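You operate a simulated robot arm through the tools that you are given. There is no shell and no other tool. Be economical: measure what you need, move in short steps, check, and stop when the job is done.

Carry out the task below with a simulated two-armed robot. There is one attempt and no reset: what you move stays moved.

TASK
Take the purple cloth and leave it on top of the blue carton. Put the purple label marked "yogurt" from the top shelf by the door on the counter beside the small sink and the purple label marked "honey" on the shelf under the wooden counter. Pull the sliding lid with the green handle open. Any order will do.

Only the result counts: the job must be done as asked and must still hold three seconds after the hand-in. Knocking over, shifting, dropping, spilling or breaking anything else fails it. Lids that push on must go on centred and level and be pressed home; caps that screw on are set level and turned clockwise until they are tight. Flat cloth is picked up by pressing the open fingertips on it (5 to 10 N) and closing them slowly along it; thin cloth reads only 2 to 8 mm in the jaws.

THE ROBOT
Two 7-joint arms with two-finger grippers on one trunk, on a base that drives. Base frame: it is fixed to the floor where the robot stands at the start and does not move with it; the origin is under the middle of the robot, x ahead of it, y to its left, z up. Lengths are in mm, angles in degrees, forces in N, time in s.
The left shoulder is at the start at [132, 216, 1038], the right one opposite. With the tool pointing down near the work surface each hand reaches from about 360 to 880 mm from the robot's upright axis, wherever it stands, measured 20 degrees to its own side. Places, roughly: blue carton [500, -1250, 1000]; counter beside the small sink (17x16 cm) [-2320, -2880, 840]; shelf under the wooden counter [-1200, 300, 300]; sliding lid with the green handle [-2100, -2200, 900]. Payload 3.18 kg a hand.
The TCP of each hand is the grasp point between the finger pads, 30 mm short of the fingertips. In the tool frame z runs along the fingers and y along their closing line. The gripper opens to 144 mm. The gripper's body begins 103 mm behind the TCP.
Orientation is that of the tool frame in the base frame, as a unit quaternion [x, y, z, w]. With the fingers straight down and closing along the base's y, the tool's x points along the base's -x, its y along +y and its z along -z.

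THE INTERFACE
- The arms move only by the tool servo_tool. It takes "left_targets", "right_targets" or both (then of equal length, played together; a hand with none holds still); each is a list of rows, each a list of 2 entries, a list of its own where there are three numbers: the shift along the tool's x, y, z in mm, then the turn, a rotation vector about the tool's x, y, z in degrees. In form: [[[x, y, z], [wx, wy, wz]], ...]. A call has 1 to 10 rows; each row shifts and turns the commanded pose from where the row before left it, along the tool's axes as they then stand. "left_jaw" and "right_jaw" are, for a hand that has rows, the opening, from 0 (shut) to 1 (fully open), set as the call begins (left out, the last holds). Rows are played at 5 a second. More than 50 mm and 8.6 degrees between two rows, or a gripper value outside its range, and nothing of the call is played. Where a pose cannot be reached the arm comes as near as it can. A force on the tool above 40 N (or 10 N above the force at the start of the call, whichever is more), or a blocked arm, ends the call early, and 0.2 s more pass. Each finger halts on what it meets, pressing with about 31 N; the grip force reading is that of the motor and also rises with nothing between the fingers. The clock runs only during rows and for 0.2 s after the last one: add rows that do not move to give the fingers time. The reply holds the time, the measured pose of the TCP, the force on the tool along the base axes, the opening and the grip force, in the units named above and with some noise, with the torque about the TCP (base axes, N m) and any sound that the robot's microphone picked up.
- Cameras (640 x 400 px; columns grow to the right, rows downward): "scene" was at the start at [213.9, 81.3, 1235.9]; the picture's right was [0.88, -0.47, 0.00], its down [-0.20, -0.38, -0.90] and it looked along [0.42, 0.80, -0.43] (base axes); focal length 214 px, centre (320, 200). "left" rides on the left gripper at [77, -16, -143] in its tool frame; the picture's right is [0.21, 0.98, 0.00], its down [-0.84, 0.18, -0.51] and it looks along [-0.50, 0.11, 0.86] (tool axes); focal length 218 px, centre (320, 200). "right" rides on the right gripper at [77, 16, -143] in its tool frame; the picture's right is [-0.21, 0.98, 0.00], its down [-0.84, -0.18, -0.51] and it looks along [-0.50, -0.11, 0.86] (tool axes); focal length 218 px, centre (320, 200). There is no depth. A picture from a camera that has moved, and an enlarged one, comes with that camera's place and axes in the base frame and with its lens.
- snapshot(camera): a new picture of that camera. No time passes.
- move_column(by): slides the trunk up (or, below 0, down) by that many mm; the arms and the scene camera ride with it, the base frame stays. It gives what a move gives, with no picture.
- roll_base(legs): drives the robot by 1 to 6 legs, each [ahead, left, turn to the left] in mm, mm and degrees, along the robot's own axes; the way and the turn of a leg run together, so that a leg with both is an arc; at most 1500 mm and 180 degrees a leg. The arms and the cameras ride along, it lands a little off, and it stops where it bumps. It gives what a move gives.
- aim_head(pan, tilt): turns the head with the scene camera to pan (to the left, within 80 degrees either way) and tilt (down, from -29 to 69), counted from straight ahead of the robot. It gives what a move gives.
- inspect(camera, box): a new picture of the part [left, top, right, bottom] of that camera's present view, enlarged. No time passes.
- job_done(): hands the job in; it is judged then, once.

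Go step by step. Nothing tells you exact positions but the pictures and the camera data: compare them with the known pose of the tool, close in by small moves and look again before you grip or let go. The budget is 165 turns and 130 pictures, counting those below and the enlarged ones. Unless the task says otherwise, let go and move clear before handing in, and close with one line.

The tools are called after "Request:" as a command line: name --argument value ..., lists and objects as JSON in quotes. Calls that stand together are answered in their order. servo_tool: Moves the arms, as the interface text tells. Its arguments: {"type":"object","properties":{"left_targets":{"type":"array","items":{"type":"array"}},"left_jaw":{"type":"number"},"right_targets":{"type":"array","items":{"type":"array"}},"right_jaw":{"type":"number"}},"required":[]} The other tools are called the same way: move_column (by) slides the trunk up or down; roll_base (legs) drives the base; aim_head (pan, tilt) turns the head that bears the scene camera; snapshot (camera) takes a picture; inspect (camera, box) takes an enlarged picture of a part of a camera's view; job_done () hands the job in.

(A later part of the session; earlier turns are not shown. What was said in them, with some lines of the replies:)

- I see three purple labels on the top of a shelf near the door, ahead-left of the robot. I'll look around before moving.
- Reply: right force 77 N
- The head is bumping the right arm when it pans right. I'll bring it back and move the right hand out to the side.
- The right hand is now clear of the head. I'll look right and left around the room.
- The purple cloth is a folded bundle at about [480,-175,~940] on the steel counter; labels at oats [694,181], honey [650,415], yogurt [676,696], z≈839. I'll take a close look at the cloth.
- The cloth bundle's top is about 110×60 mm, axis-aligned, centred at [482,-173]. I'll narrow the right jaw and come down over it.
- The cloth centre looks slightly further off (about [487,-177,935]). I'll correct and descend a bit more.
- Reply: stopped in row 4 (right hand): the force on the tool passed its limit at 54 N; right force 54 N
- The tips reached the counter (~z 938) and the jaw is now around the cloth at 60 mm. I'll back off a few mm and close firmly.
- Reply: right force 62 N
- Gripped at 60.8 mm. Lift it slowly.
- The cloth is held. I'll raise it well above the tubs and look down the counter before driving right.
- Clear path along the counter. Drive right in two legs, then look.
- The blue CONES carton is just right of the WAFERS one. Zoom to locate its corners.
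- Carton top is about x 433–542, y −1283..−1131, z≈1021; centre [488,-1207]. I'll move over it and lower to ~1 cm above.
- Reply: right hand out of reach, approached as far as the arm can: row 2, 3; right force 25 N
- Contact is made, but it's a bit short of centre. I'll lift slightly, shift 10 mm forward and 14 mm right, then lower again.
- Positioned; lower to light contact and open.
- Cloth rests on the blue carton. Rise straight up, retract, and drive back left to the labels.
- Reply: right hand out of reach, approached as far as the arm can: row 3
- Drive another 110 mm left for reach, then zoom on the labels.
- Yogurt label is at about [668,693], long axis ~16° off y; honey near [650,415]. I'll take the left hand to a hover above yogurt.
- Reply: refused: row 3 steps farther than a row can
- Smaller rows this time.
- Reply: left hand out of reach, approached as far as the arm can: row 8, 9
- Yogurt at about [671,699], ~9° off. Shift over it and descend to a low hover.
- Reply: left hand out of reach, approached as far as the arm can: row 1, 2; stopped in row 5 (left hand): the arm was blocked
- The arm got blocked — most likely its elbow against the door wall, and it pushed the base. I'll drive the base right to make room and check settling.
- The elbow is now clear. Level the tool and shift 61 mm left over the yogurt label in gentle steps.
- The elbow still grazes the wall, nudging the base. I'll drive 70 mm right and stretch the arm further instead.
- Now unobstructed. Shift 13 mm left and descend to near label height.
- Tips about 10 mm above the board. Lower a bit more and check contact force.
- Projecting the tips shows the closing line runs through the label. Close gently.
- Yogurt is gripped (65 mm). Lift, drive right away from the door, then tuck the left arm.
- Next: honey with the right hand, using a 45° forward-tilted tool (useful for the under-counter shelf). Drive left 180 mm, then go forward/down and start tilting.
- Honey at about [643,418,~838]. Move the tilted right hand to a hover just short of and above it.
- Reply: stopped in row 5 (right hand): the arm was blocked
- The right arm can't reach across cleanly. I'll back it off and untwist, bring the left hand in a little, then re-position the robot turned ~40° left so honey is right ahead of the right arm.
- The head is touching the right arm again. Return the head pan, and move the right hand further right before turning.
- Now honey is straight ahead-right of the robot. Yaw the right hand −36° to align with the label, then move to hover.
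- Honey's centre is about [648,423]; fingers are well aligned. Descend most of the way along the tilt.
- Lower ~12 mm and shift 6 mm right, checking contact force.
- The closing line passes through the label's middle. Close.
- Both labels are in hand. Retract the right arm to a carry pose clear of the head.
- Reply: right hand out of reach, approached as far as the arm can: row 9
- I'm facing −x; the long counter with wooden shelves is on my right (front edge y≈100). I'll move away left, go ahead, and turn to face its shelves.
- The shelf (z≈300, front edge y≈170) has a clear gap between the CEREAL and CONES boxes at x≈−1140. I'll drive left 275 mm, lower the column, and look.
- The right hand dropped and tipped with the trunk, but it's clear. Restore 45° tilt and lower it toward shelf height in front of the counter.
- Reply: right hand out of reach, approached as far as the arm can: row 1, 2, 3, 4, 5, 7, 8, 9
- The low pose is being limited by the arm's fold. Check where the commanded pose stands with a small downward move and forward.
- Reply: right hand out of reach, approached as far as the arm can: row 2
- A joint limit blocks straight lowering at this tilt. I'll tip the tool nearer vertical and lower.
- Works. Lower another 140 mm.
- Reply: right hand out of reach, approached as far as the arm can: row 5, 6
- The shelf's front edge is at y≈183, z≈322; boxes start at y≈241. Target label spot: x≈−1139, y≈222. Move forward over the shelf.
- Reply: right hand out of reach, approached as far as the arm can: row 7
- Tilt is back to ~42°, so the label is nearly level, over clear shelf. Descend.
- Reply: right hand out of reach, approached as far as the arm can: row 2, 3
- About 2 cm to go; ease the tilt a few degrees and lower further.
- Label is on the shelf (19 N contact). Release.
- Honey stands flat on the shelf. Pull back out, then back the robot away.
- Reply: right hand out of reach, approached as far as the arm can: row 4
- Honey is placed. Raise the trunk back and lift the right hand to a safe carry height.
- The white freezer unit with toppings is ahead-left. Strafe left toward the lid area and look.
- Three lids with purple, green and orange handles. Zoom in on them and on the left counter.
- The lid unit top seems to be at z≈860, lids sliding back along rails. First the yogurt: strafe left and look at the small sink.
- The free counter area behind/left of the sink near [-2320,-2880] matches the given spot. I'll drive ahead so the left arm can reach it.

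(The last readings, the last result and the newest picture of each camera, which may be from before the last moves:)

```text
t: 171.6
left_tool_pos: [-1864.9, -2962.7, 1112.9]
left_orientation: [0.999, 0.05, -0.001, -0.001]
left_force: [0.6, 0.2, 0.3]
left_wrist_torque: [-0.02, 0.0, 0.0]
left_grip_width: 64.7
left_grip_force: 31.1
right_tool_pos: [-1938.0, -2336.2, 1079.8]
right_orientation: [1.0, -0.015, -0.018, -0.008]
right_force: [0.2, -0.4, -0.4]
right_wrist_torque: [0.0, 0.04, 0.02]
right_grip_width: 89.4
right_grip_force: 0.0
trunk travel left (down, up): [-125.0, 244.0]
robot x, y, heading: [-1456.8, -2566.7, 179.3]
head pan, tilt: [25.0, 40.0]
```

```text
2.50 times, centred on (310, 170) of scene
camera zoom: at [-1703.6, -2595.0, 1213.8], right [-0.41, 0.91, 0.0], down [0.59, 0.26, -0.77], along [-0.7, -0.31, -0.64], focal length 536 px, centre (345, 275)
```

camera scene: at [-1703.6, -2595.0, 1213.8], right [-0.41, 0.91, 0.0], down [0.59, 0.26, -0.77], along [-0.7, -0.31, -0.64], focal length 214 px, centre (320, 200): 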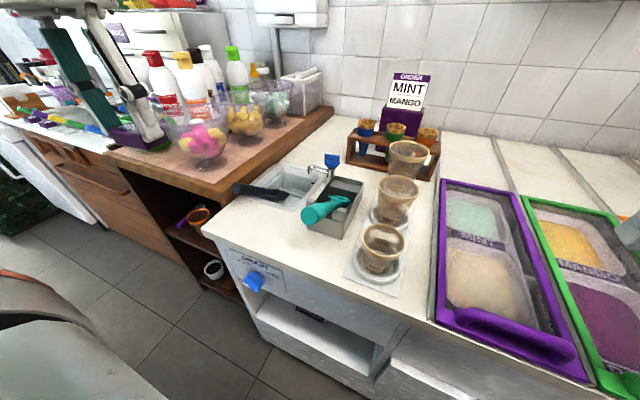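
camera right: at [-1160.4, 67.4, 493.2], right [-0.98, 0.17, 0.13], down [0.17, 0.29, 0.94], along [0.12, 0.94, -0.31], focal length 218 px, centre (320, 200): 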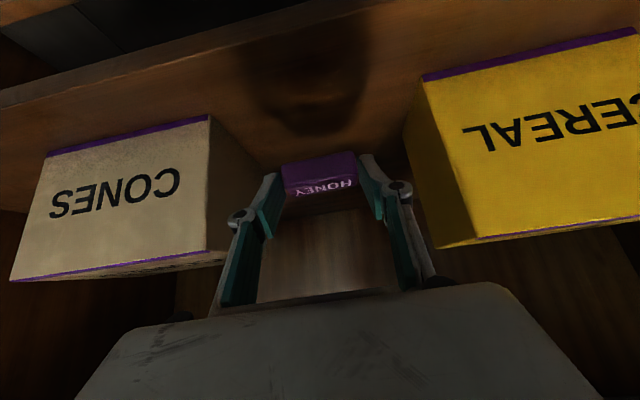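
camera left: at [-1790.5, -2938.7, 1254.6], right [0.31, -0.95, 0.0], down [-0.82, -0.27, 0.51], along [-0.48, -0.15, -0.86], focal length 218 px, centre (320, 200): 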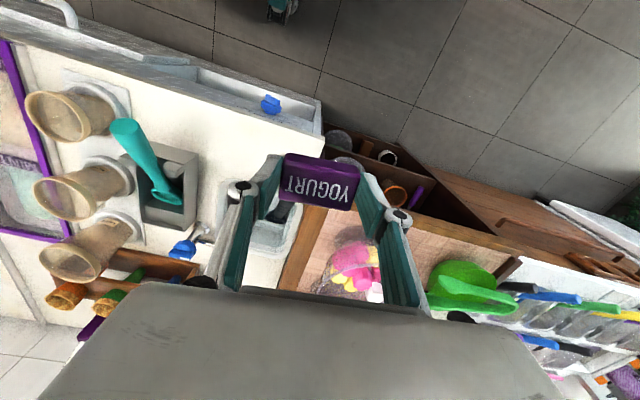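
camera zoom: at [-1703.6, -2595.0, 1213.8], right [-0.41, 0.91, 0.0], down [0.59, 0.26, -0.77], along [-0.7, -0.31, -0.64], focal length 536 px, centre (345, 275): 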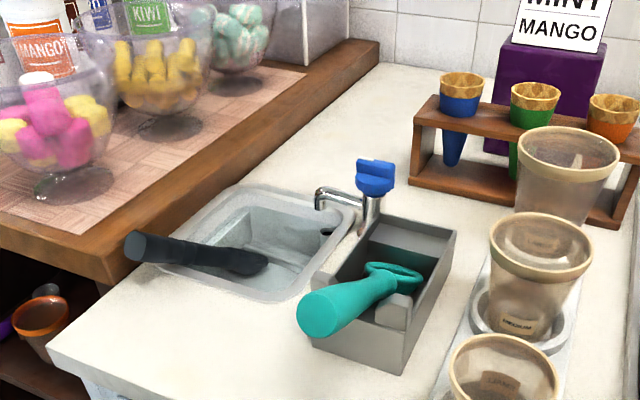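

Free counter spot behind the sink: about [-2310,-2885]. Inch ahead and extend the left hand high toward it.

Request:
roll_base --legs '[[50, 0, 0]]'

Request:
servo_tool --left_targets '[[[0, 0, 0], [0, -7.5, 0]], [[0, 0, 0], [0, -7.5, 0]], [[-32, -14, -10], [0, 0, 0]], [[-40, -14, -10], [0, 0, 0]], [[-42, -14, -10], [0, 0, 0]], [[-42, -14, -10], [0, 0, 0]], [[-42, -14, -10], [0, 0, 0]], [[-42, -14, -10], [0, 0, 0]], [[-42, -14, -10], [0, 0, 0]], [[0, 0, 0], [0, 0, 0]]]'

Request:
snapshot --camera "left"

Request:
snapshot --camera "scene"

```text
t: 172.5
left_tool_pos: [-1914.2, -2961.5, 1113.6]
left_orientation: [0.999, 0.051, -0.001, -0.001]
left_force: [-0.2, 0.1, -0.1]
left_wrist_torque: [-0.01, -0.09, -0.02]
left_grip_width: 64.7
left_grip_force: 31.1
right_tool_pos: [-1987.5, -2333.2, 1079.7]
right_orientation: [1.0, -0.015, -0.019, -0.008]
right_force: [-0.5, -0.4, 0.1]
right_wrist_torque: [-0.03, -0.05, -0.01]
right_grip_width: 89.4
right_grip_force: 0.0
trunk travel left (down, up): [-125.0, 244.0]
robot x, y, heading: [-1506.5, -2563.3, 179.2]
head pan, tilt: [25.0, 40.0]
```

```text
t: 174.7
left_tool_pos: [-2143.1, -2921.3, 1256.6]
left_orientation: [0.99, 0.051, -0.131, 0.005]
left_force: [-0.2, -0.7, -1.4]
left_wrist_torque: [-0.02, -0.04, 0.03]
left_grip_width: 64.6
left_grip_force: 31.3
left hand out of reach, approached as far as the arm can: row 2, 3, 9
right_tool_pos: [-1986.1, -2335.5, 1079.4]
right_orientation: [1.0, -0.015, -0.018, -0.008]
right_force: [0.6, 0.0, -0.3]
right_wrist_torque: [0.0, -0.04, 0.03]
right_grip_width: 89.3
right_grip_force: 0.1
trunk travel left (down, up): [-125.0, 244.0]
robot x, y, heading: [-1504.9, -2561.8, 178.9]
head pan, tilt: [25.0, 40.0]
```

```text
45 pictures are left
camera left: at [-2033.3, -2893.9, 1372.7], right [0.3, -0.95, -0.06], down [-0.66, -0.25, 0.71], along [-0.69, -0.17, -0.7], focal length 218 px, centre (320, 200)
```

left: 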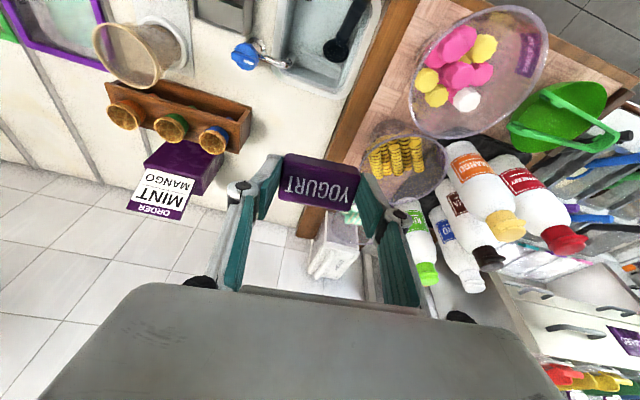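

```text
44 pictures are left
camera scene: at [-1752.3, -2594.6, 1213.9], right [-0.41, 0.91, 0.0], down [0.59, 0.26, -0.77], along [-0.7, -0.32, -0.64], focal length 214 px, centre (320, 200)
```

scene: 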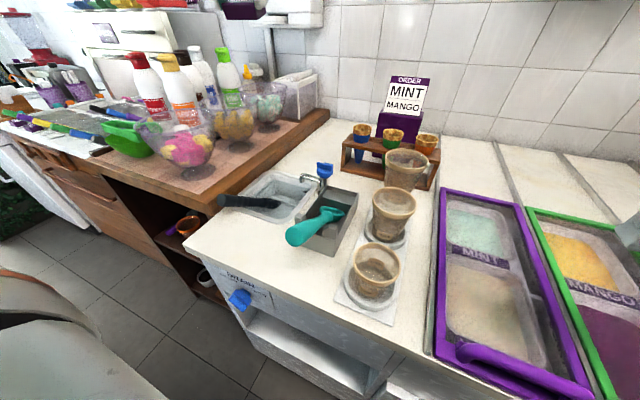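

The hand went higher than intended but is clear. Now come down toward the free counter area behind the sink.

Request:
servo_tool --left_targets '[[[-6, -6, 40], [0, 0, 0]], [[-6, -6, 40], [0, 0, 0]], [[-6, -6, 40], [0, 0, 0]], [[-6, -6, 40], [0, 0, 0]], [[-6, -6, 40], [0, 0, 0]], [[-6, -6, 40], [0, 0, 0]], [[-6, -6, 40], [0, 0, 0]], [[0, 0, 0], [0, 0, 0]]]'

Request:
snapshot --camera "left"

Request:
snapshot --camera "scene"

```text
t: 176.5
left_tool_pos: [-2261.8, -2892.3, 999.2]
left_orientation: [0.99, 0.051, -0.132, 0.005]
left_force: [0.7, -0.2, 0.3]
left_wrist_torque: [-0.01, -0.02, 0.0]
left_grip_width: 64.6
left_grip_force: 31.4
right_tool_pos: [-1985.9, -2334.5, 1080.7]
right_orientation: [1.0, -0.015, -0.02, -0.008]
right_force: [0.2, 0.9, 0.4]
right_wrist_torque: [0.02, 0.0, 0.02]
right_grip_width: 89.3
right_grip_force: 0.1
trunk travel left (down, up): [-125.0, 244.0]
robot x, y, heading: [-1507.4, -2561.2, 179.0]
head pan, tilt: [25.0, 40.0]
```

```text
43 pictures are left
camera left: at [-2151.9, -2864.0, 1115.5], right [0.3, -0.95, -0.06], down [-0.66, -0.25, 0.71], along [-0.69, -0.18, -0.7], focal length 218 px, centre (320, 200)
```

left: 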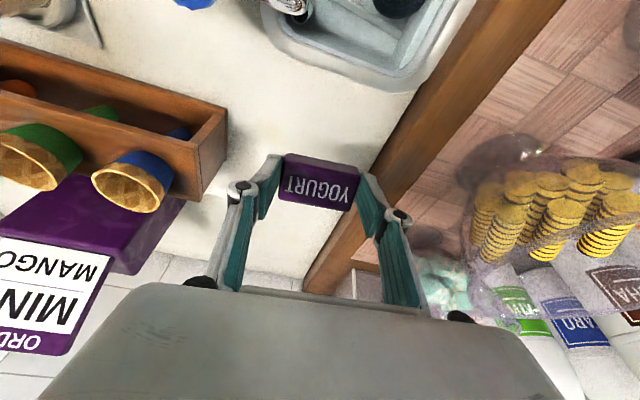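

```text
42 pictures are left
camera scene: at [-1751.4, -2594.4, 1214.2], right [-0.41, 0.91, 0.0], down [0.59, 0.26, -0.77], along [-0.7, -0.32, -0.64], focal length 214 px, centre (320, 200)
```

scene: 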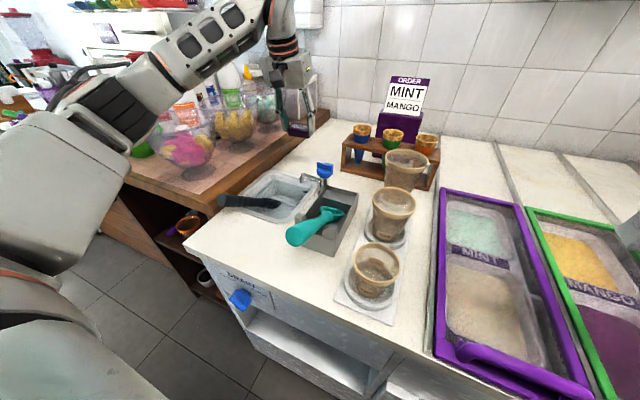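

The label is above the free white strip behind the sink. Descend to just above the counter.

Request:
servo_tool --left_targets '[[[-1, -3, 31], [0, 0, 0]], [[-1, -3, 31], [0, 0, 0]], [[-1, -3, 28], [0, 0, 0]], [[0, 0, 0], [0, 0, 0]]]'

Request:
snapshot --camera "left"

Request:
inspect --camera "scene" --box '[240, 70, 360, 190]'

```text
t: 177.5
left_tool_pos: [-2301.1, -2891.2, 929.8]
left_orientation: [0.99, 0.05, -0.13, 0.007]
left_force: [0.5, 0.3, 0.1]
left_wrist_torque: [0.02, 0.0, 0.02]
left_grip_width: 64.7
left_grip_force: 30.6
left hand out of reach, approached as far as the arm can: row 2, 3
right_tool_pos: [-1986.4, -2333.8, 1080.4]
right_orientation: [1.0, -0.016, -0.018, -0.008]
right_force: [0.4, 1.1, -0.6]
right_wrist_torque: [0.01, 0.04, -0.03]
right_grip_width: 89.2
right_grip_force: 0.1
trunk travel left (down, up): [-125.0, 244.0]
robot x, y, heading: [-1502.1, -2559.8, 179.2]
head pan, tilt: [25.0, 40.0]
```

```text
41 pictures are left
camera left: at [-2192.0, -2864.2, 1046.3], right [0.3, -0.95, -0.05], down [-0.66, -0.25, 0.71], along [-0.69, -0.17, -0.71], focal length 218 px, centre (320, 200)
```

left: 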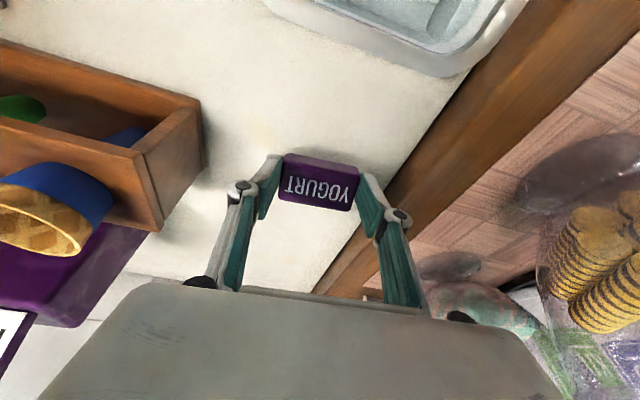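

```text
3.33 times, centred on (300, 130) of scene
camera zoom: at [-1752.1, -2594.4, 1213.9], right [-0.41, 0.91, 0.0], down [0.59, 0.26, -0.77], along [-0.7, -0.32, -0.64], focal length 715 px, centre (387, 433)
```

zoom: 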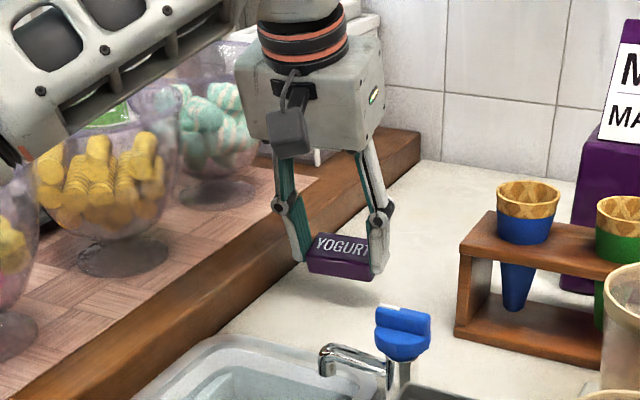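

Near full stretch; lower while easing back slightly.

Request:
servo_tool --left_targets '[[[10, 0, 10], [0, 0, 0]], [[10, 0, 11], [0, 0, 0]], [[0, 0, 0], [0, 0, 0]]]'

```text
t: 178.3
left_tool_pos: [-2302.5, -2898.0, 927.0]
left_orientation: [0.99, 0.048, -0.129, 0.006]
left_force: [0.2, 0.7, -1.0]
left_wrist_torque: [0.0, -0.01, -0.03]
left_grip_width: 65.1
left_grip_force: 31.2
left hand out of reach, approached as far as the arm can: row 1, 2
right_tool_pos: [-1987.4, -2334.1, 1080.3]
right_orientation: [1.0, -0.014, -0.019, -0.009]
right_force: [0.4, 0.3, 0.0]
right_wrist_torque: [-0.03, 0.04, 0.02]
right_grip_width: 89.5
right_grip_force: 0.1
trunk travel left (down, up): [-125.0, 244.0]
robot x, y, heading: [-1502.5, -2557.5, 179.3]
head pan, tilt: [25.0, 40.0]
```

Use the trunk to lower instead, in small steps.

Request:
move_column --by -20

Request:
inspect --camera "scene" --box '[240, 70, 360, 190]'

```text
t: 179.0
left_tool_pos: [-2303.1, -2899.1, 894.5]
left_orientation: [0.991, 0.052, -0.124, 0.008]
left_force: [0.1, 0.0, -1.0]
left_wrist_torque: [-0.03, 0.05, 0.04]
left_grip_width: 65.0
left_grip_force: 30.6
right_tool_pos: [-1988.8, -2334.0, 1055.5]
right_orientation: [1.0, -0.016, -0.015, -0.007]
right_force: [0.6, 0.0, -0.6]
right_wrist_torque: [-0.09, 0.02, -0.02]
right_grip_width: 89.1
right_grip_force: 0.1
trunk travel left (down, up): [-105.0, 264.0]
robot x, y, heading: [-1504.7, -2559.8, 179.1]
head pan, tilt: [25.0, 40.0]
```

```text
3.33 times, centred on (300, 130) of scene
camera zoom: at [-1777.5, -2594.1, 1186.2], right [-0.41, 0.91, 0.0], down [0.59, 0.26, -0.77], along [-0.7, -0.32, -0.64], focal length 715 px, centre (387, 433)
```

zoom: 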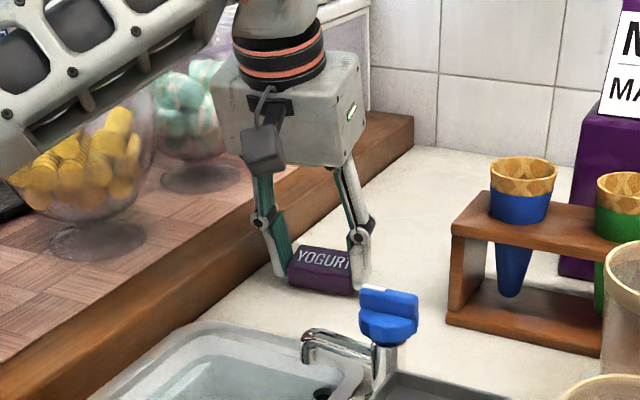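

Very close to the counter. One more small step.

Request:
move_column --by -8

Request:
inspect --camera "scene" --box '[250, 100, 350, 200]'

```text
t: 179.5
left_tool_pos: [-2303.1, -2898.6, 895.4]
left_orientation: [0.99, 0.052, -0.131, 0.006]
left_force: [-0.3, -1.0, 0.9]
left_wrist_torque: [-0.02, 0.0, 0.01]
left_grip_width: 64.9
left_grip_force: 31.0
right_tool_pos: [-1986.7, -2335.2, 1052.0]
right_orientation: [1.0, -0.014, -0.018, -0.008]
right_force: [0.5, -0.2, -0.3]
right_wrist_torque: [0.02, 0.03, 0.0]
right_grip_width: 89.3
right_grip_force: 0.1
trunk travel left (down, up): [-97.0, 272.0]
robot x, y, heading: [-1498.6, -2558.7, 179.0]
head pan, tilt: [25.0, 40.0]
```

```text
4.00 times, centred on (300, 150) of scene
camera zoom: at [-1783.4, -2594.2, 1178.3], right [-0.41, 0.91, 0.0], down [0.59, 0.26, -0.77], along [-0.7, -0.32, -0.64], focal length 858 px, centre (400, 400)
```

zoom: 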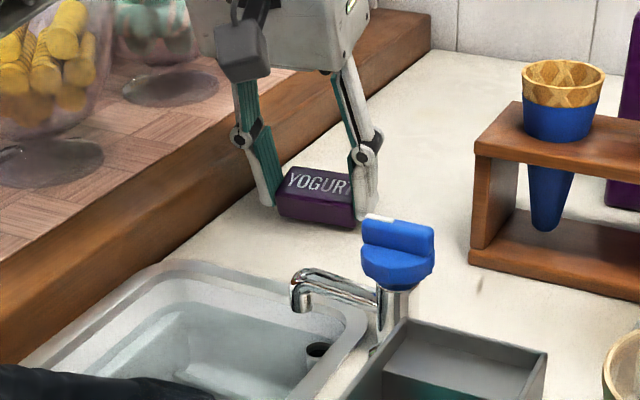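

Request:
servo_tool --left_targets '[[[2, 0, 6], [0, 0, 0]], [[0, 0, 0], [0, 0, 0]], [[1, 0, 5], [0, 0, 0]], [[0, 0, 0], [0, 0, 0]]]'

```text
t: 180.5
left_tool_pos: [-2301.7, -2897.2, 890.8]
left_orientation: [0.989, 0.051, -0.136, 0.007]
left_force: [-1.8, -3.1, 20.0]
left_wrist_torque: [-0.14, 0.03, 0.03]
left_grip_width: 64.6
left_grip_force: 30.6
right_tool_pos: [-1986.8, -2334.1, 1055.0]
right_orientation: [1.0, -0.015, -0.02, -0.007]
right_force: [-0.1, -0.7, 0.1]
right_wrist_torque: [0.0, 0.0, 0.01]
right_grip_width: 89.5
right_grip_force: 0.1
trunk travel left (down, up): [-97.0, 272.0]
robot x, y, heading: [-1501.4, -2562.5, 179.3]
head pan, tilt: [25.0, 40.0]
```

Contact (20 N). Release the yogurt label.

Request:
servo_tool --left_targets '[[[0, 0, 0], [0, 0, 0]], [[0, 0, 0], [0, 0, 0]], [[0, 0, 0], [0, 0, 0]]]' --left_jaw 0.6

Request:
inspect --camera "scene" --box '[250, 100, 350, 200]'

```text
t: 181.3
left_tool_pos: [-2303.2, -2897.2, 884.5]
left_orientation: [0.99, 0.049, -0.13, 0.006]
left_force: [0.1, -0.6, -0.6]
left_wrist_torque: [-0.01, 0.04, 0.01]
left_grip_width: 86.4
left_grip_force: 0.0
right_tool_pos: [-1987.0, -2334.7, 1051.7]
right_orientation: [1.0, -0.015, -0.018, -0.008]
right_force: [0.9, 0.1, -0.6]
right_wrist_torque: [0.04, -0.01, -0.01]
right_grip_width: 89.0
right_grip_force: 0.0
trunk travel left (down, up): [-97.0, 272.0]
robot x, y, heading: [-1506.6, -2558.9, 179.3]
head pan, tilt: [25.0, 40.0]
```

```text
4.00 times, centred on (300, 150) of scene
camera zoom: at [-1783.6, -2594.0, 1178.4], right [-0.41, 0.91, 0.0], down [0.59, 0.26, -0.77], along [-0.7, -0.32, -0.64], focal length 858 px, centre (400, 400)
```

zoom: 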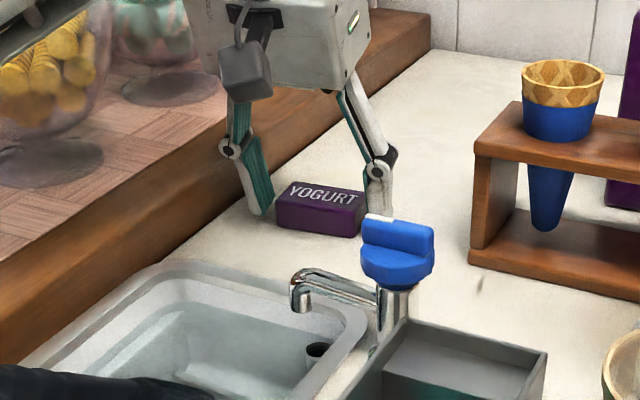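

Yogurt lies flat beside the sink. Rise clear and retract the left arm.

Request:
servo_tool --left_targets '[[[-6, 0, -30], [0, 0, 0]], [[-10, 0, -40], [0, 0, 0]], [[-10, 0, -40], [0, 0, 0]], [[-8, 0, -40], [0, 0, 0]], [[0, 0, -40], [0, 0, 0]], [[35, 0, -20], [0, 0, 0]], [[40, 0, 0], [0, 0, 0]], [[40, 0, 10], [0, 0, 0]], [[40, 0, 10], [0, 0, 0]], [[40, 0, 10], [0, 0, 0]]]'

Request:
servo_tool --left_targets '[[[40, 0, 10], [0, 5, 0]], [[40, 0, 10], [0, 5, 0]], [[40, 0, 5], [0, 5, 0]], [[40, 0, 0], [0, 0, 0]], [[40, 0, 0], [0, 0, 0]], [[0, 0, 0], [0, 0, 0]]]'

Request:
snapshot --camera "scene"

```text
t: 183.5
left_tool_pos: [-2100.5, -2895.0, 1014.5]
left_orientation: [0.99, 0.051, -0.131, 0.006]
left_force: [0.1, -0.8, 0.1]
left_wrist_torque: [0.03, 0.01, 0.04]
left_grip_width: 86.3
left_grip_force: 0.0
left hand out of reach, approached as far as the arm can: row 5
right_tool_pos: [-1987.3, -2334.4, 1052.5]
right_orientation: [1.0, -0.014, -0.018, -0.009]
right_force: [0.4, -0.7, -1.2]
right_wrist_torque: [0.02, 0.01, 0.01]
right_grip_width: 89.3
right_grip_force: 0.0
trunk travel left (down, up): [-97.0, 272.0]
robot x, y, heading: [-1505.1, -2562.0, 179.5]
head pan, tilt: [25.0, 40.0]
```

```text
t: 184.9
left_tool_pos: [-1949.4, -2947.5, 980.6]
left_orientation: [0.999, 0.05, 0.001, -0.001]
left_force: [0.1, -0.2, -0.2]
left_wrist_torque: [-0.01, 0.0, -0.03]
left_grip_width: 86.3
left_grip_force: 0.1
left hand out of reach, approached as far as the arm can: row 2, 3, 4, 5
right_tool_pos: [-1987.9, -2334.1, 1052.2]
right_orientation: [1.0, -0.015, -0.016, -0.009]
right_force: [-0.4, 0.7, 0.2]
right_wrist_torque: [0.03, -0.02, 0.01]
right_grip_width: 89.4
right_grip_force: 0.2
trunk travel left (down, up): [-97.0, 272.0]
robot x, y, heading: [-1504.1, -2559.1, 179.1]
head pan, tilt: [25.0, 40.0]
```

```text
36 pictures are left
camera scene: at [-1784.1, -2593.8, 1178.2], right [-0.41, 0.91, 0.0], down [0.59, 0.26, -0.77], along [-0.7, -0.32, -0.64], focal length 214 px, centre (320, 200)
```

scene: 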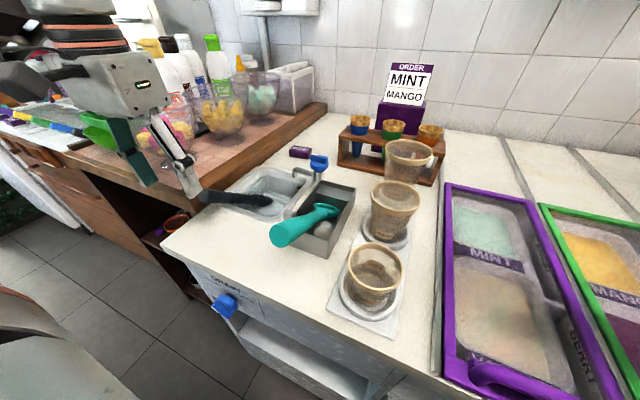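

Yogurt is in place. Raise the left hand out of the way, back up a little, strafe right toward the green lid and look.

Request:
servo_tool --left_targets '[[[0, 0, -40], [0, 0, 0]], [[0, 0, -40], [0, 0, 0]], [[0, 0, -40], [0, 0, 0]], [[0, 0, -30], [0, 0, 0]], [[0, 0, 0], [0, 0, 0]]]'

Request:
roll_base --legs '[[-120, 0, 0], [0, -110, 0]]'

Request:
aim_head --pan -15 --tilt 45

Request:
snapshot --camera "scene"

Request:
snapshot --camera "right"

```text
t: 186.1
left_tool_pos: [-1949.7, -2946.3, 1132.8]
left_orientation: [0.999, 0.051, 0.0, -0.002]
left_force: [0.3, 0.6, 0.0]
left_wrist_torque: [0.0, 0.02, -0.01]
left_grip_width: 86.5
left_grip_force: 0.0
right_tool_pos: [-1986.0, -2334.1, 1052.1]
right_orientation: [1.0, -0.014, -0.017, -0.008]
right_force: [0.0, 0.3, -1.0]
right_wrist_torque: [0.04, -0.02, 0.0]
right_grip_width: 89.2
right_grip_force: 0.1
trunk travel left (down, up): [-97.0, 272.0]
robot x, y, heading: [-1504.4, -2561.8, 179.3]
head pan, tilt: [25.0, 40.0]
```

```text
t: 188.6
left_tool_pos: [-1828.2, -2840.0, 1133.2]
left_orientation: [0.999, 0.052, -0.001, 0.0]
left_force: [-0.7, 0.0, 0.5]
left_wrist_torque: [-0.04, -0.03, 0.0]
left_grip_width: 86.2
left_grip_force: 0.2
right_tool_pos: [-1869.1, -2227.6, 1051.7]
right_orientation: [1.0, -0.014, -0.019, -0.007]
right_force: [-0.7, -0.1, -0.2]
right_wrist_torque: [-0.06, 0.01, 0.02]
right_grip_width: 89.3
right_grip_force: 0.1
trunk travel left (down, up): [-97.0, 272.0]
robot x, y, heading: [-1385.4, -2455.0, 179.4]
head pan, tilt: [25.0, 40.0]
```

```text
t: 189.7
left_tool_pos: [-1829.2, -2840.2, 1132.9]
left_orientation: [0.999, 0.051, -0.001, -0.001]
left_force: [0.9, 0.1, 0.2]
left_wrist_torque: [-0.01, -0.02, 0.02]
left_grip_width: 86.6
left_grip_force: 0.0
right_tool_pos: [-1867.9, -2227.8, 1051.6]
right_orientation: [1.0, -0.014, -0.018, -0.007]
right_force: [-0.8, 0.1, 1.4]
right_wrist_torque: [-0.02, -0.03, 0.0]
right_grip_width: 89.5
right_grip_force: 0.1
trunk travel left (down, up): [-97.0, 272.0]
robot x, y, heading: [-1382.2, -2452.4, 179.6]
head pan, tilt: [-15.0, 45.0]
```

```text
35 pictures are left
camera scene: at [-1665.6, -2430.7, 1171.2], right [0.27, 0.96, 0.0], down [0.68, -0.19, -0.71], along [-0.68, 0.19, -0.71], focal length 214 px, centre (320, 200)
```

scene: 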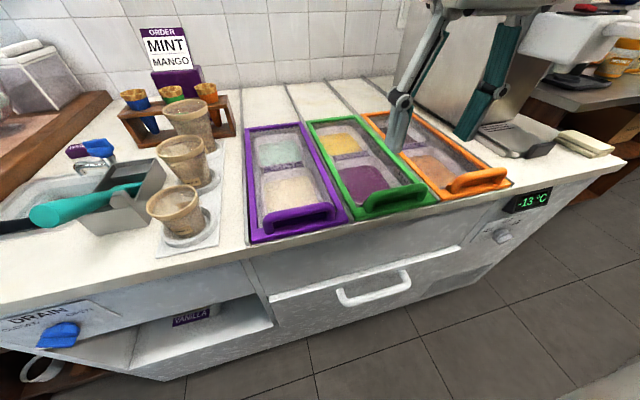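

```text
34 pictures are left
camera right: at [-1788.0, -2249.1, 1191.8], right [-0.24, -0.97, -0.01], down [-0.82, 0.2, 0.54], along [-0.52, 0.13, -0.84], focal length 218 px, centre (320, 200)
```

right: 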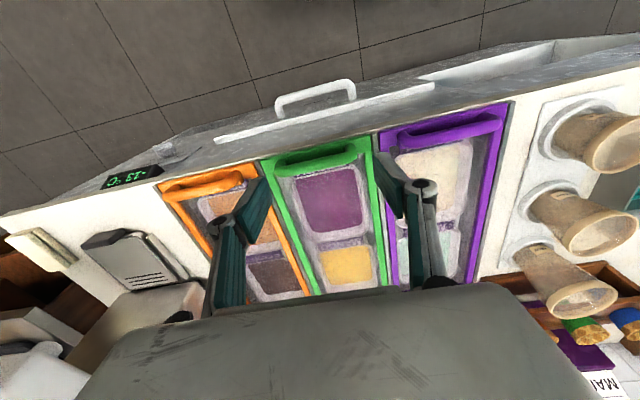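

Request:
inspect --camera "right" --box '[240, 110, 400, 220]'

Request:
inspect --camera "scene" --box '[310, 110, 450, 230]'

```text
3.64 times, centred on (320, 165) of right
camera zoom: at [-1788.0, -2249.1, 1191.8], right [-0.24, -0.97, -0.01], down [-0.82, 0.2, 0.54], along [-0.52, 0.13, -0.84], focal length 794 px, centre (320, 327)
```

zoom: 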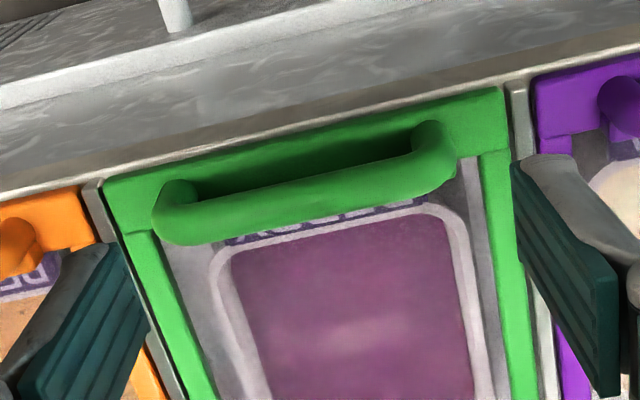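

```text
3.33 times, centred on (380, 170) of scene
camera zoom: at [-1665.6, -2430.7, 1171.2], right [0.27, 0.96, 0.0], down [0.68, -0.19, -0.71], along [-0.68, 0.19, -0.71], focal length 715 px, centre (120, 300)
```

zoom: 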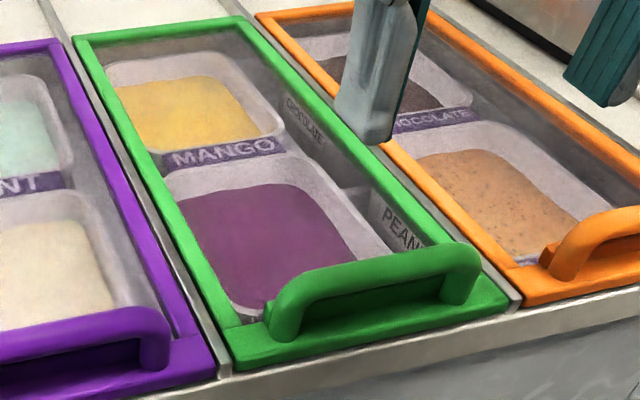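

The green handle bar spans y −2269..−2160 at x≈−1905, z≈895; rails run back. I'll close the right fingers, come in front of the bar, and push the lid back along its rails.

Request:
servo_tool --right_targets '[[[35, 0, 0], [0, 0, 0]], [[35, 0, 0], [0, 0, 0]], [[30, -10, 0], [0, 0, 0]], [[0, 0, 0], [0, 0, 0]]]' --right_jaw 0

Request:
roll_base --legs '[[100, 0, 0]]'

Request:
snapshot --camera "right"

Request:
snapshot --camera "scene"

```text
t: 190.7
left_tool_pos: [-1829.1, -2841.0, 1133.2]
left_orientation: [0.999, 0.052, 0.0, -0.001]
left_force: [0.3, 0.0, -0.7]
left_wrist_torque: [0.01, 0.0, 0.02]
left_grip_width: 86.4
left_grip_force: 0.1
right_tool_pos: [-1770.4, -2220.4, 1049.2]
right_orientation: [1.0, -0.014, -0.019, -0.009]
right_force: [-0.6, 0.3, -0.4]
right_wrist_torque: [0.0, -0.03, 0.05]
right_grip_width: 0.3
right_grip_force: 30.5
trunk travel left (down, up): [-97.0, 272.0]
robot x, y, heading: [-1389.1, -2451.7, 179.4]
head pan, tilt: [-15.0, 45.0]
```

```text
t: 191.8
left_tool_pos: [-1929.0, -2839.5, 1132.5]
left_orientation: [0.999, 0.053, -0.001, -0.002]
left_force: [-0.1, 0.7, -0.4]
left_wrist_torque: [0.02, -0.02, 0.02]
left_grip_width: 86.1
left_grip_force: 0.0
right_tool_pos: [-1870.7, -2218.4, 1048.2]
right_orientation: [1.0, -0.014, -0.019, -0.008]
right_force: [0.3, 0.6, -0.4]
right_wrist_torque: [-0.01, -0.03, 0.0]
right_grip_width: 0.0
right_grip_force: 30.6
trunk travel left (down, up): [-97.0, 272.0]
robot x, y, heading: [-1487.1, -2451.9, 179.4]
head pan, tilt: [-15.0, 45.0]
```

```text
31 pictures are left
camera right: at [-1789.7, -2239.7, 1188.8], right [-0.24, -0.97, -0.01], down [-0.82, 0.19, 0.54], along [-0.52, 0.13, -0.84], focal length 218 px, centre (320, 200)
```

right: 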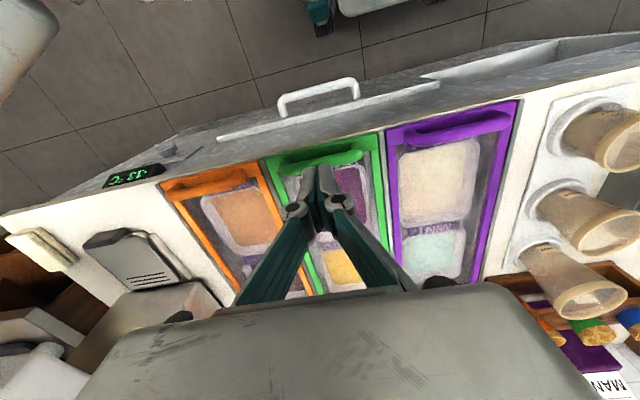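

```text
30 pictures are left
camera scene: at [-1766.0, -2429.8, 1171.3], right [0.27, 0.96, 0.0], down [0.68, -0.19, -0.71], along [-0.68, 0.19, -0.71], focal length 214 px, centre (320, 200)
```

scene: 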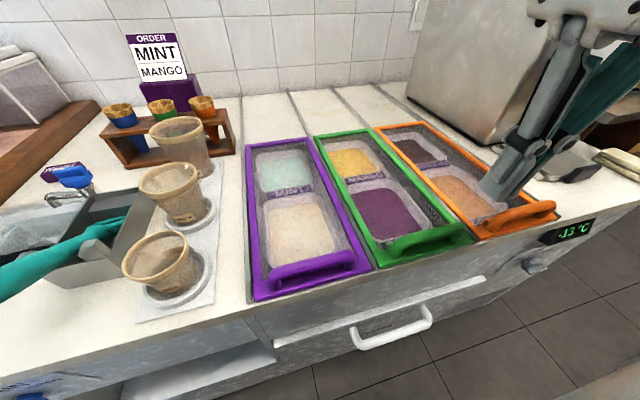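

Descend in front of the bar, a little back from it.

Request:
servo_tool --right_targets '[[[14, 0, 0], [0, 0, 0]], [[0, 0, 35], [0, 0, 0]], [[0, 0, 35], [0, 0, 0]], [[0, 0, 35], [0, 0, 0]], [[0, 0, 20], [0, 0, 0]], [[0, 0, 0], [0, 0, 0]]]'

Request:
inspect --camera "scene" --box '[340, 130, 560, 290]'

Request:
inspect --camera "right" --box '[220, 80, 420, 220]'

```text
t: 193.2
left_tool_pos: [-1928.0, -2839.8, 1133.4]
left_orientation: [0.999, 0.052, -0.001, 0.0]
left_force: [-0.2, 0.1, -1.0]
left_wrist_torque: [0.0, 0.02, 0.0]
left_grip_width: 86.2
left_grip_force: 0.1
right_tool_pos: [-1862.7, -2217.4, 924.8]
right_orientation: [1.0, -0.014, -0.019, -0.008]
right_force: [-0.2, 0.0, -0.1]
right_wrist_torque: [-0.03, 0.02, -0.01]
right_grip_width: 0.2
right_grip_force: 30.6
trunk travel left (down, up): [-97.0, 272.0]
robot x, y, heading: [-1484.4, -2454.0, 179.4]
head pan, tilt: [-15.0, 45.0]
```

```text
2.50 times, centred on (450, 210) of scene
camera zoom: at [-1765.5, -2429.8, 1171.4], right [0.27, 0.96, 0.0], down [0.68, -0.19, -0.71], along [-0.68, 0.19, -0.71], focal length 536 px, centre (-5, 175)
```

zoom: 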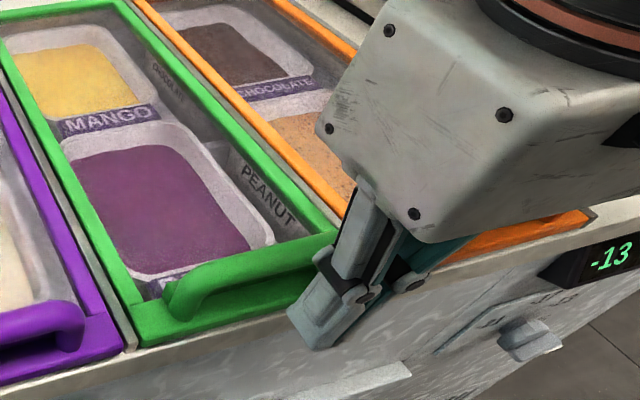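

```text
2.86 times, centred on (320, 150) of right
camera zoom: at [-1782.0, -2238.2, 1064.0], right [-0.24, -0.97, -0.01], down [-0.82, 0.19, 0.54], along [-0.52, 0.13, -0.84], focal length 624 px, centre (320, 343)
```

zoom: 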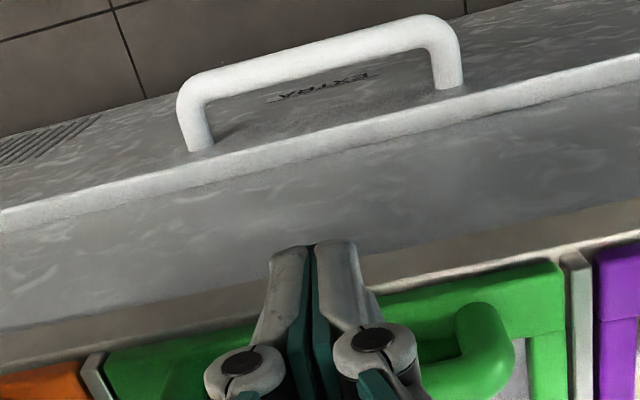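

Fingers are right in front of the bar. Lower 9 mm and push gently backward.

Request:
servo_tool --right_targets '[[[0, 0, 9], [0, 0, 0]], [[-10, 0, 0], [0, 0, 0]], [[-10, 0, 0], [0, 0, 0]], [[-10, 0, 0], [0, 0, 0]], [[-10, 0, 0], [0, 0, 0]], [[-10, 0, 0], [0, 0, 0]], [[0, 0, 0], [0, 0, 0]]]'

Request:
inspect --camera "scene" --box '[340, 130, 560, 290]'

```text
t: 194.8
left_tool_pos: [-1928.4, -2838.9, 1133.2]
left_orientation: [0.999, 0.052, -0.001, -0.001]
left_force: [-0.2, -0.5, -0.5]
left_wrist_torque: [-0.02, 0.03, -0.01]
left_grip_width: 86.5
left_grip_force: 0.1
right_tool_pos: [-1910.0, -2215.6, 917.6]
right_orientation: [1.0, -0.014, -0.018, -0.008]
right_force: [0.4, 0.1, 0.1]
right_wrist_torque: [-0.01, -0.04, 0.03]
right_grip_width: 0.0
right_grip_force: 30.8
trunk travel left (down, up): [-97.0, 272.0]
robot x, y, heading: [-1483.7, -2449.7, 179.4]
head pan, tilt: [-15.0, 45.0]
```

```text
2.50 times, centred on (450, 210) of scene
camera zoom: at [-1765.6, -2429.8, 1171.3], right [0.27, 0.96, 0.0], down [0.68, -0.19, -0.71], along [-0.68, 0.19, -0.71], focal length 536 px, centre (-5, 175)
```

zoom: 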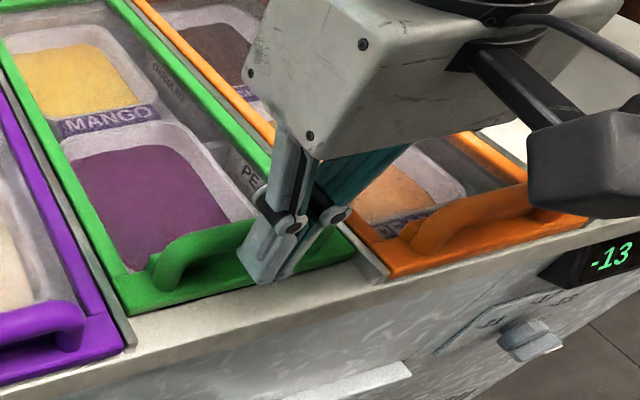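

The green lid is sliding back smoothly. Continue pushing.

Request:
servo_tool --right_targets '[[[-22, 0, 1], [0, 0, 0]], [[-22, 0, 1], [0, 0, 0]], [[-22, 0, 1], [0, 0, 0]], [[-22, 0, 1], [0, 0, 0]], [[-22, 0, 1], [0, 0, 0]], [[-22, 0, 1], [0, 0, 0]], [[-22, 0, 1], [0, 0, 0]], [[-22, 0, 1], [0, 0, 0]], [[0, 0, 0], [0, 0, 0]]]'

Request:
snapshot --camera "scene"

```text
t: 196.8
left_tool_pos: [-1928.1, -2838.6, 1133.9]
left_orientation: [0.999, 0.053, -0.001, -0.001]
left_force: [-0.1, -0.9, 0.8]
left_wrist_torque: [-0.01, 0.04, -0.02]
left_grip_width: 86.5
left_grip_force: 0.1
right_tool_pos: [-2085.3, -2210.5, 915.6]
right_orientation: [1.0, -0.014, -0.019, -0.008]
right_force: [-0.8, -0.6, -0.1]
right_wrist_torque: [-0.02, 0.04, -0.01]
right_grip_width: 0.0
right_grip_force: 30.7
trunk travel left (down, up): [-97.0, 272.0]
robot x, y, heading: [-1482.8, -2452.0, 179.2]
head pan, tilt: [-15.0, 45.0]
```

```text
26 pictures are left
camera scene: at [-1765.6, -2429.7, 1171.3], right [0.27, 0.96, 0.0], down [0.68, -0.19, -0.71], along [-0.68, 0.19, -0.71], focal length 214 px, centre (320, 200)
```

scene: 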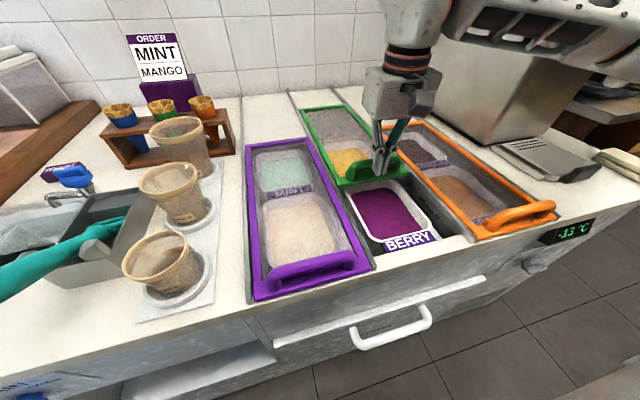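

Half open. Keep pushing.

Request:
servo_tool --right_targets '[[[-22, 0, 1], [0, 0, 0]], [[-22, 0, 1], [0, 0, 0]], [[-22, 0, 1], [0, 0, 0]], [[-22, 0, 1], [0, 0, 0]], [[-22, 0, 1], [0, 0, 0]], [[0, 0, 0], [0, 0, 0]]]'

Request:
snapshot --camera "scene"

```text
t: 198.2
left_tool_pos: [-1927.5, -2840.1, 1132.1]
left_orientation: [0.999, 0.052, -0.001, -0.001]
left_force: [-0.2, 0.2, 0.6]
left_wrist_torque: [-0.01, 0.0, -0.01]
left_grip_width: 86.4
left_grip_force: 0.1
right_tool_pos: [-2198.1, -2209.3, 914.8]
right_orientation: [1.0, -0.015, -0.019, -0.008]
right_force: [0.4, -0.2, 0.6]
right_wrist_torque: [0.04, 0.02, 0.02]
right_grip_width: 0.0
right_grip_force: 30.7
trunk travel left (down, up): [-97.0, 272.0]
robot x, y, heading: [-1484.8, -2451.9, 179.4]
head pan, tilt: [-15.0, 45.0]
```

```text
25 pictures are left
camera scene: at [-1765.5, -2429.7, 1171.3], right [0.27, 0.96, 0.0], down [0.68, -0.19, -0.71], along [-0.68, 0.19, -0.71], focal length 214 px, centre (320, 200)
```

scene: 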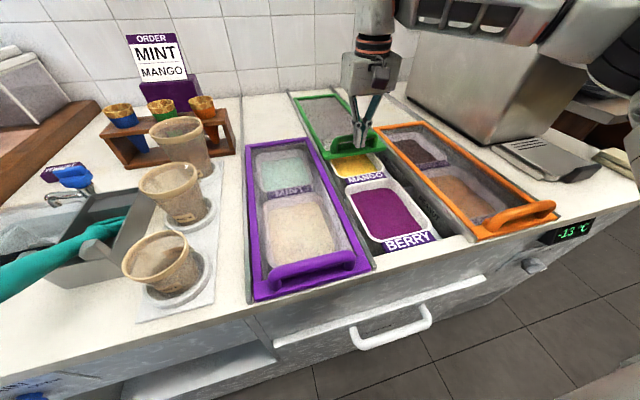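

Nearly fully open. A little more until it stops.

Request:
servo_tool --right_targets '[[[-12, 0, 0.5], [0, 0, 0]], [[-12, 0, 0.5], [0, 0, 0]], [[-12, 0, 0.5], [0, 0, 0]], [[-12, 0, 0.5], [0, 0, 0]], [[0, 0, 0], [0, 0, 0]]]'

Request:
snapshot --camera "scene"

```text
t: 199.4
left_tool_pos: [-1928.4, -2840.2, 1134.0]
left_orientation: [0.999, 0.053, -0.001, -0.001]
left_force: [-0.1, 0.2, -0.2]
left_wrist_torque: [0.02, 0.01, -0.03]
left_grip_width: 86.4
left_grip_force: 0.1
right_tool_pos: [-2220.0, -2208.6, 912.3]
right_orientation: [1.0, -0.014, -0.019, -0.009]
right_force: [0.3, 0.1, 0.2]
right_wrist_torque: [0.01, 0.0, -0.01]
right_grip_width: 0.0
right_grip_force: 30.8
right hand out of reach, approached as far as the arm can: row 3, 4
trunk travel left (down, up): [-97.0, 272.0]
robot x, y, heading: [-1484.7, -2454.8, 179.1]
head pan, tilt: [-15.0, 45.0]
```

```text
24 pictures are left
camera scene: at [-1765.7, -2429.8, 1171.2], right [0.27, 0.96, 0.0], down [0.68, -0.19, -0.71], along [-0.68, 0.19, -0.71], focal length 214 px, centre (320, 200)
```

scene: 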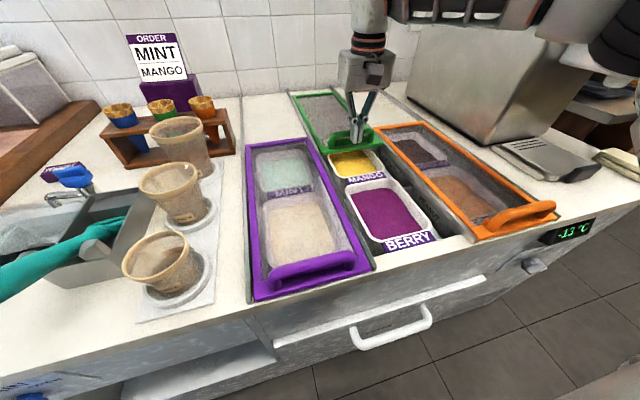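

Request:
inspect --camera "scene" --box '[240, 70, 440, 210]'

```text
2.86 times, centred on (340, 140) of scene
camera zoom: at [-1765.7, -2429.8, 1171.2], right [0.27, 0.96, 0.0], down [0.68, -0.19, -0.71], along [-0.68, 0.19, -0.71], focal length 613 px, centre (263, 371)
```

zoom: 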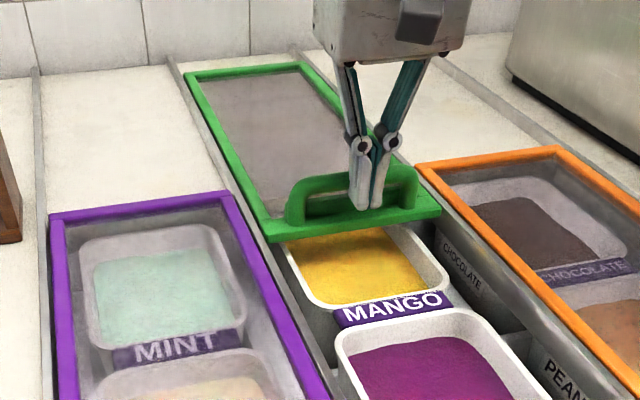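

There is still ~100 mm of rail behind the lid. Drive 45 mm ahead with the hand as pusher to open it fully.

Request:
roll_base --legs '[[45, 0, 0]]'

Request:
inspect --camera "scene" --box '[240, 70, 440, 250]'

```text
t: 200.3
left_tool_pos: [-1973.5, -2839.4, 1133.9]
left_orientation: [0.999, 0.051, 0.0, -0.001]
left_force: [-0.1, 0.6, -0.5]
left_wrist_torque: [-0.01, -0.03, -0.02]
left_grip_width: 86.6
left_grip_force: 0.1
right_tool_pos: [-2265.2, -2207.8, 914.6]
right_orientation: [1.0, -0.015, -0.019, -0.009]
right_force: [-0.1, 0.2, -0.1]
right_wrist_torque: [-0.01, 0.01, 0.01]
right_grip_width: 0.1
right_grip_force: 30.6
trunk travel left (down, up): [-97.0, 272.0]
robot x, y, heading: [-1529.1, -2451.9, 179.3]
head pan, tilt: [-15.0, 45.0]
```

```text
2.22 times, centred on (340, 160) of scene
camera zoom: at [-1810.4, -2429.3, 1171.5], right [0.27, 0.96, 0.0], down [0.68, -0.19, -0.71], along [-0.68, 0.19, -0.71], focal length 477 px, centre (276, 289)
```

zoom: 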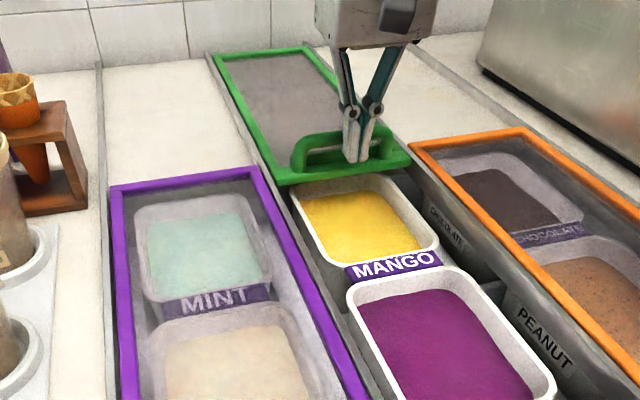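

The lid is fully open, exposing both tubs. Withdraw the right hand: back off slightly, then up, and back the robot away.

Request:
servo_tool --right_targets '[[[10, 0, 0], [0, 0, 0]], [[0, 0, -40], [0, 0, 0]], [[0, 0, -40], [0, 0, 0]], [[0, 0, -40], [0, 0, 0]], [[40, 0, -10], [0, 0, 0]], [[40, 0, 0], [0, 0, 0]], [[40, 0, 0], [0, 0, 0]], [[40, 0, 0], [0, 0, 0]], [[40, 0, 0], [0, 0, 0]]]'

Request:
roll_base --legs '[[-300, 0, 0]]'

Request:
aim_head --pan 0 --tilt 30

Request:
snapshot --camera "scene"

Request:
inspect --camera "scene" --box '[180, 100, 440, 230]'

```text
t: 202.3
left_tool_pos: [-1973.3, -2839.2, 1133.8]
left_orientation: [0.999, 0.051, -0.001, 0.0]
left_force: [0.4, -1.1, 0.3]
left_wrist_torque: [0.02, 0.0, 0.01]
left_grip_width: 86.4
left_grip_force: 0.1
right_tool_pos: [-2053.7, -2212.4, 933.9]
right_orientation: [1.0, -0.016, -0.02, -0.008]
right_force: [0.6, 0.7, -1.2]
right_wrist_torque: [-0.03, 0.01, -0.01]
right_grip_width: 0.0
right_grip_force: 31.5
right hand out of reach, approached as far as the arm can: row 2, 3, 4
trunk travel left (down, up): [-97.0, 272.0]
robot x, y, heading: [-1536.0, -2453.2, 179.3]
head pan, tilt: [-15.0, 45.0]
```

```text
t: 204.3
left_tool_pos: [-1677.0, -2841.8, 1132.8]
left_orientation: [0.999, 0.052, -0.001, -0.001]
left_force: [0.6, 0.4, 1.2]
left_wrist_torque: [0.01, 0.0, -0.02]
left_grip_width: 86.3
left_grip_force: 0.0
right_tool_pos: [-1757.2, -2215.9, 933.8]
right_orientation: [1.0, -0.016, -0.018, -0.008]
right_force: [0.2, -0.1, 0.7]
right_wrist_torque: [-0.02, -0.02, 0.02]
right_grip_width: 0.0
right_grip_force: 30.3
trunk travel left (down, up): [-97.0, 272.0]
robot x, y, heading: [-1235.5, -2455.0, 179.4]
head pan, tilt: [-15.0, 45.0]
```

```text
t: 205.1
left_tool_pos: [-1676.2, -2841.9, 1133.5]
left_orientation: [0.999, 0.052, -0.001, -0.001]
left_force: [0.2, -0.5, 0.8]
left_wrist_torque: [-0.01, 0.0, -0.03]
left_grip_width: 86.2
left_grip_force: 0.1
right_tool_pos: [-1758.2, -2216.4, 932.7]
right_orientation: [1.0, -0.015, -0.018, -0.008]
right_force: [0.7, -0.2, -0.2]
right_wrist_torque: [-0.06, -0.02, 0.0]
right_grip_width: 0.1
right_grip_force: 31.2
trunk travel left (down, up): [-97.0, 272.0]
robot x, y, heading: [-1233.8, -2455.9, 179.3]
head pan, tilt: [0.0, 30.0]
```

```text
21 pictures are left
camera scene: at [-1525.2, -2452.9, 1193.7], right [0.01, 1.0, 0.0], down [0.5, -0.01, -0.87], along [-0.87, 0.01, -0.5], focal length 214 px, centre (320, 200)
```

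scene: 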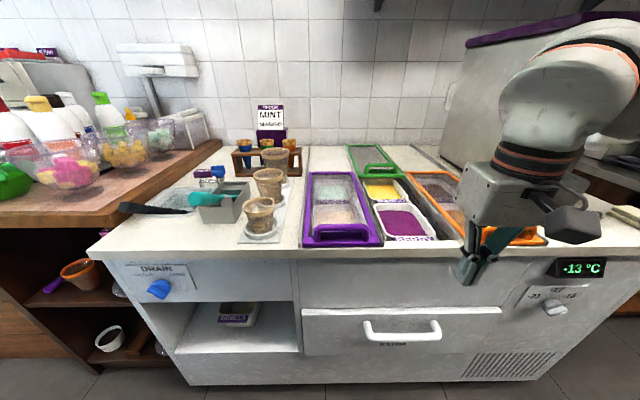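

```text
2.46 times, centred on (310, 165) of scene
camera zoom: at [-1525.2, -2452.9, 1193.7], right [0.01, 1.0, 0.0], down [0.5, -0.01, -0.87], along [-0.87, 0.01, -0.5], focal length 528 px, centre (345, 286)
```

zoom: 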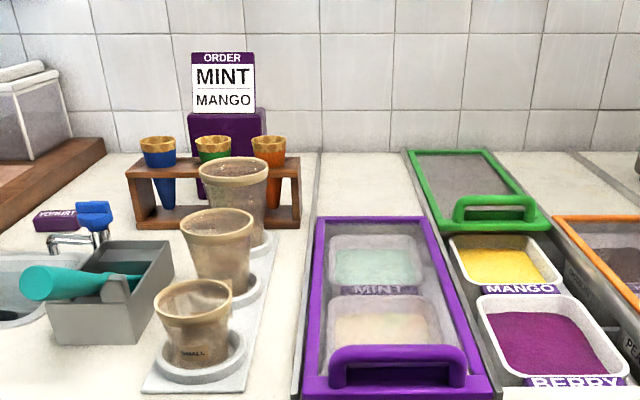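

The green-handled lid stays open. The yogurt label lies beside the sink, honey is on the shelf under the wooden counter, and the cloth is on the blue carton. Both hands are clear, so I'm handing in.

Request:
job_done

```text
The job is handed in.
```

I've handed the job in: the purple cloth is on the blue carton, the "yogurt" label is on the counter behind the small sink, the "honey" label is on the shelf under the wooden counter, and the green-handled lid is slid open.
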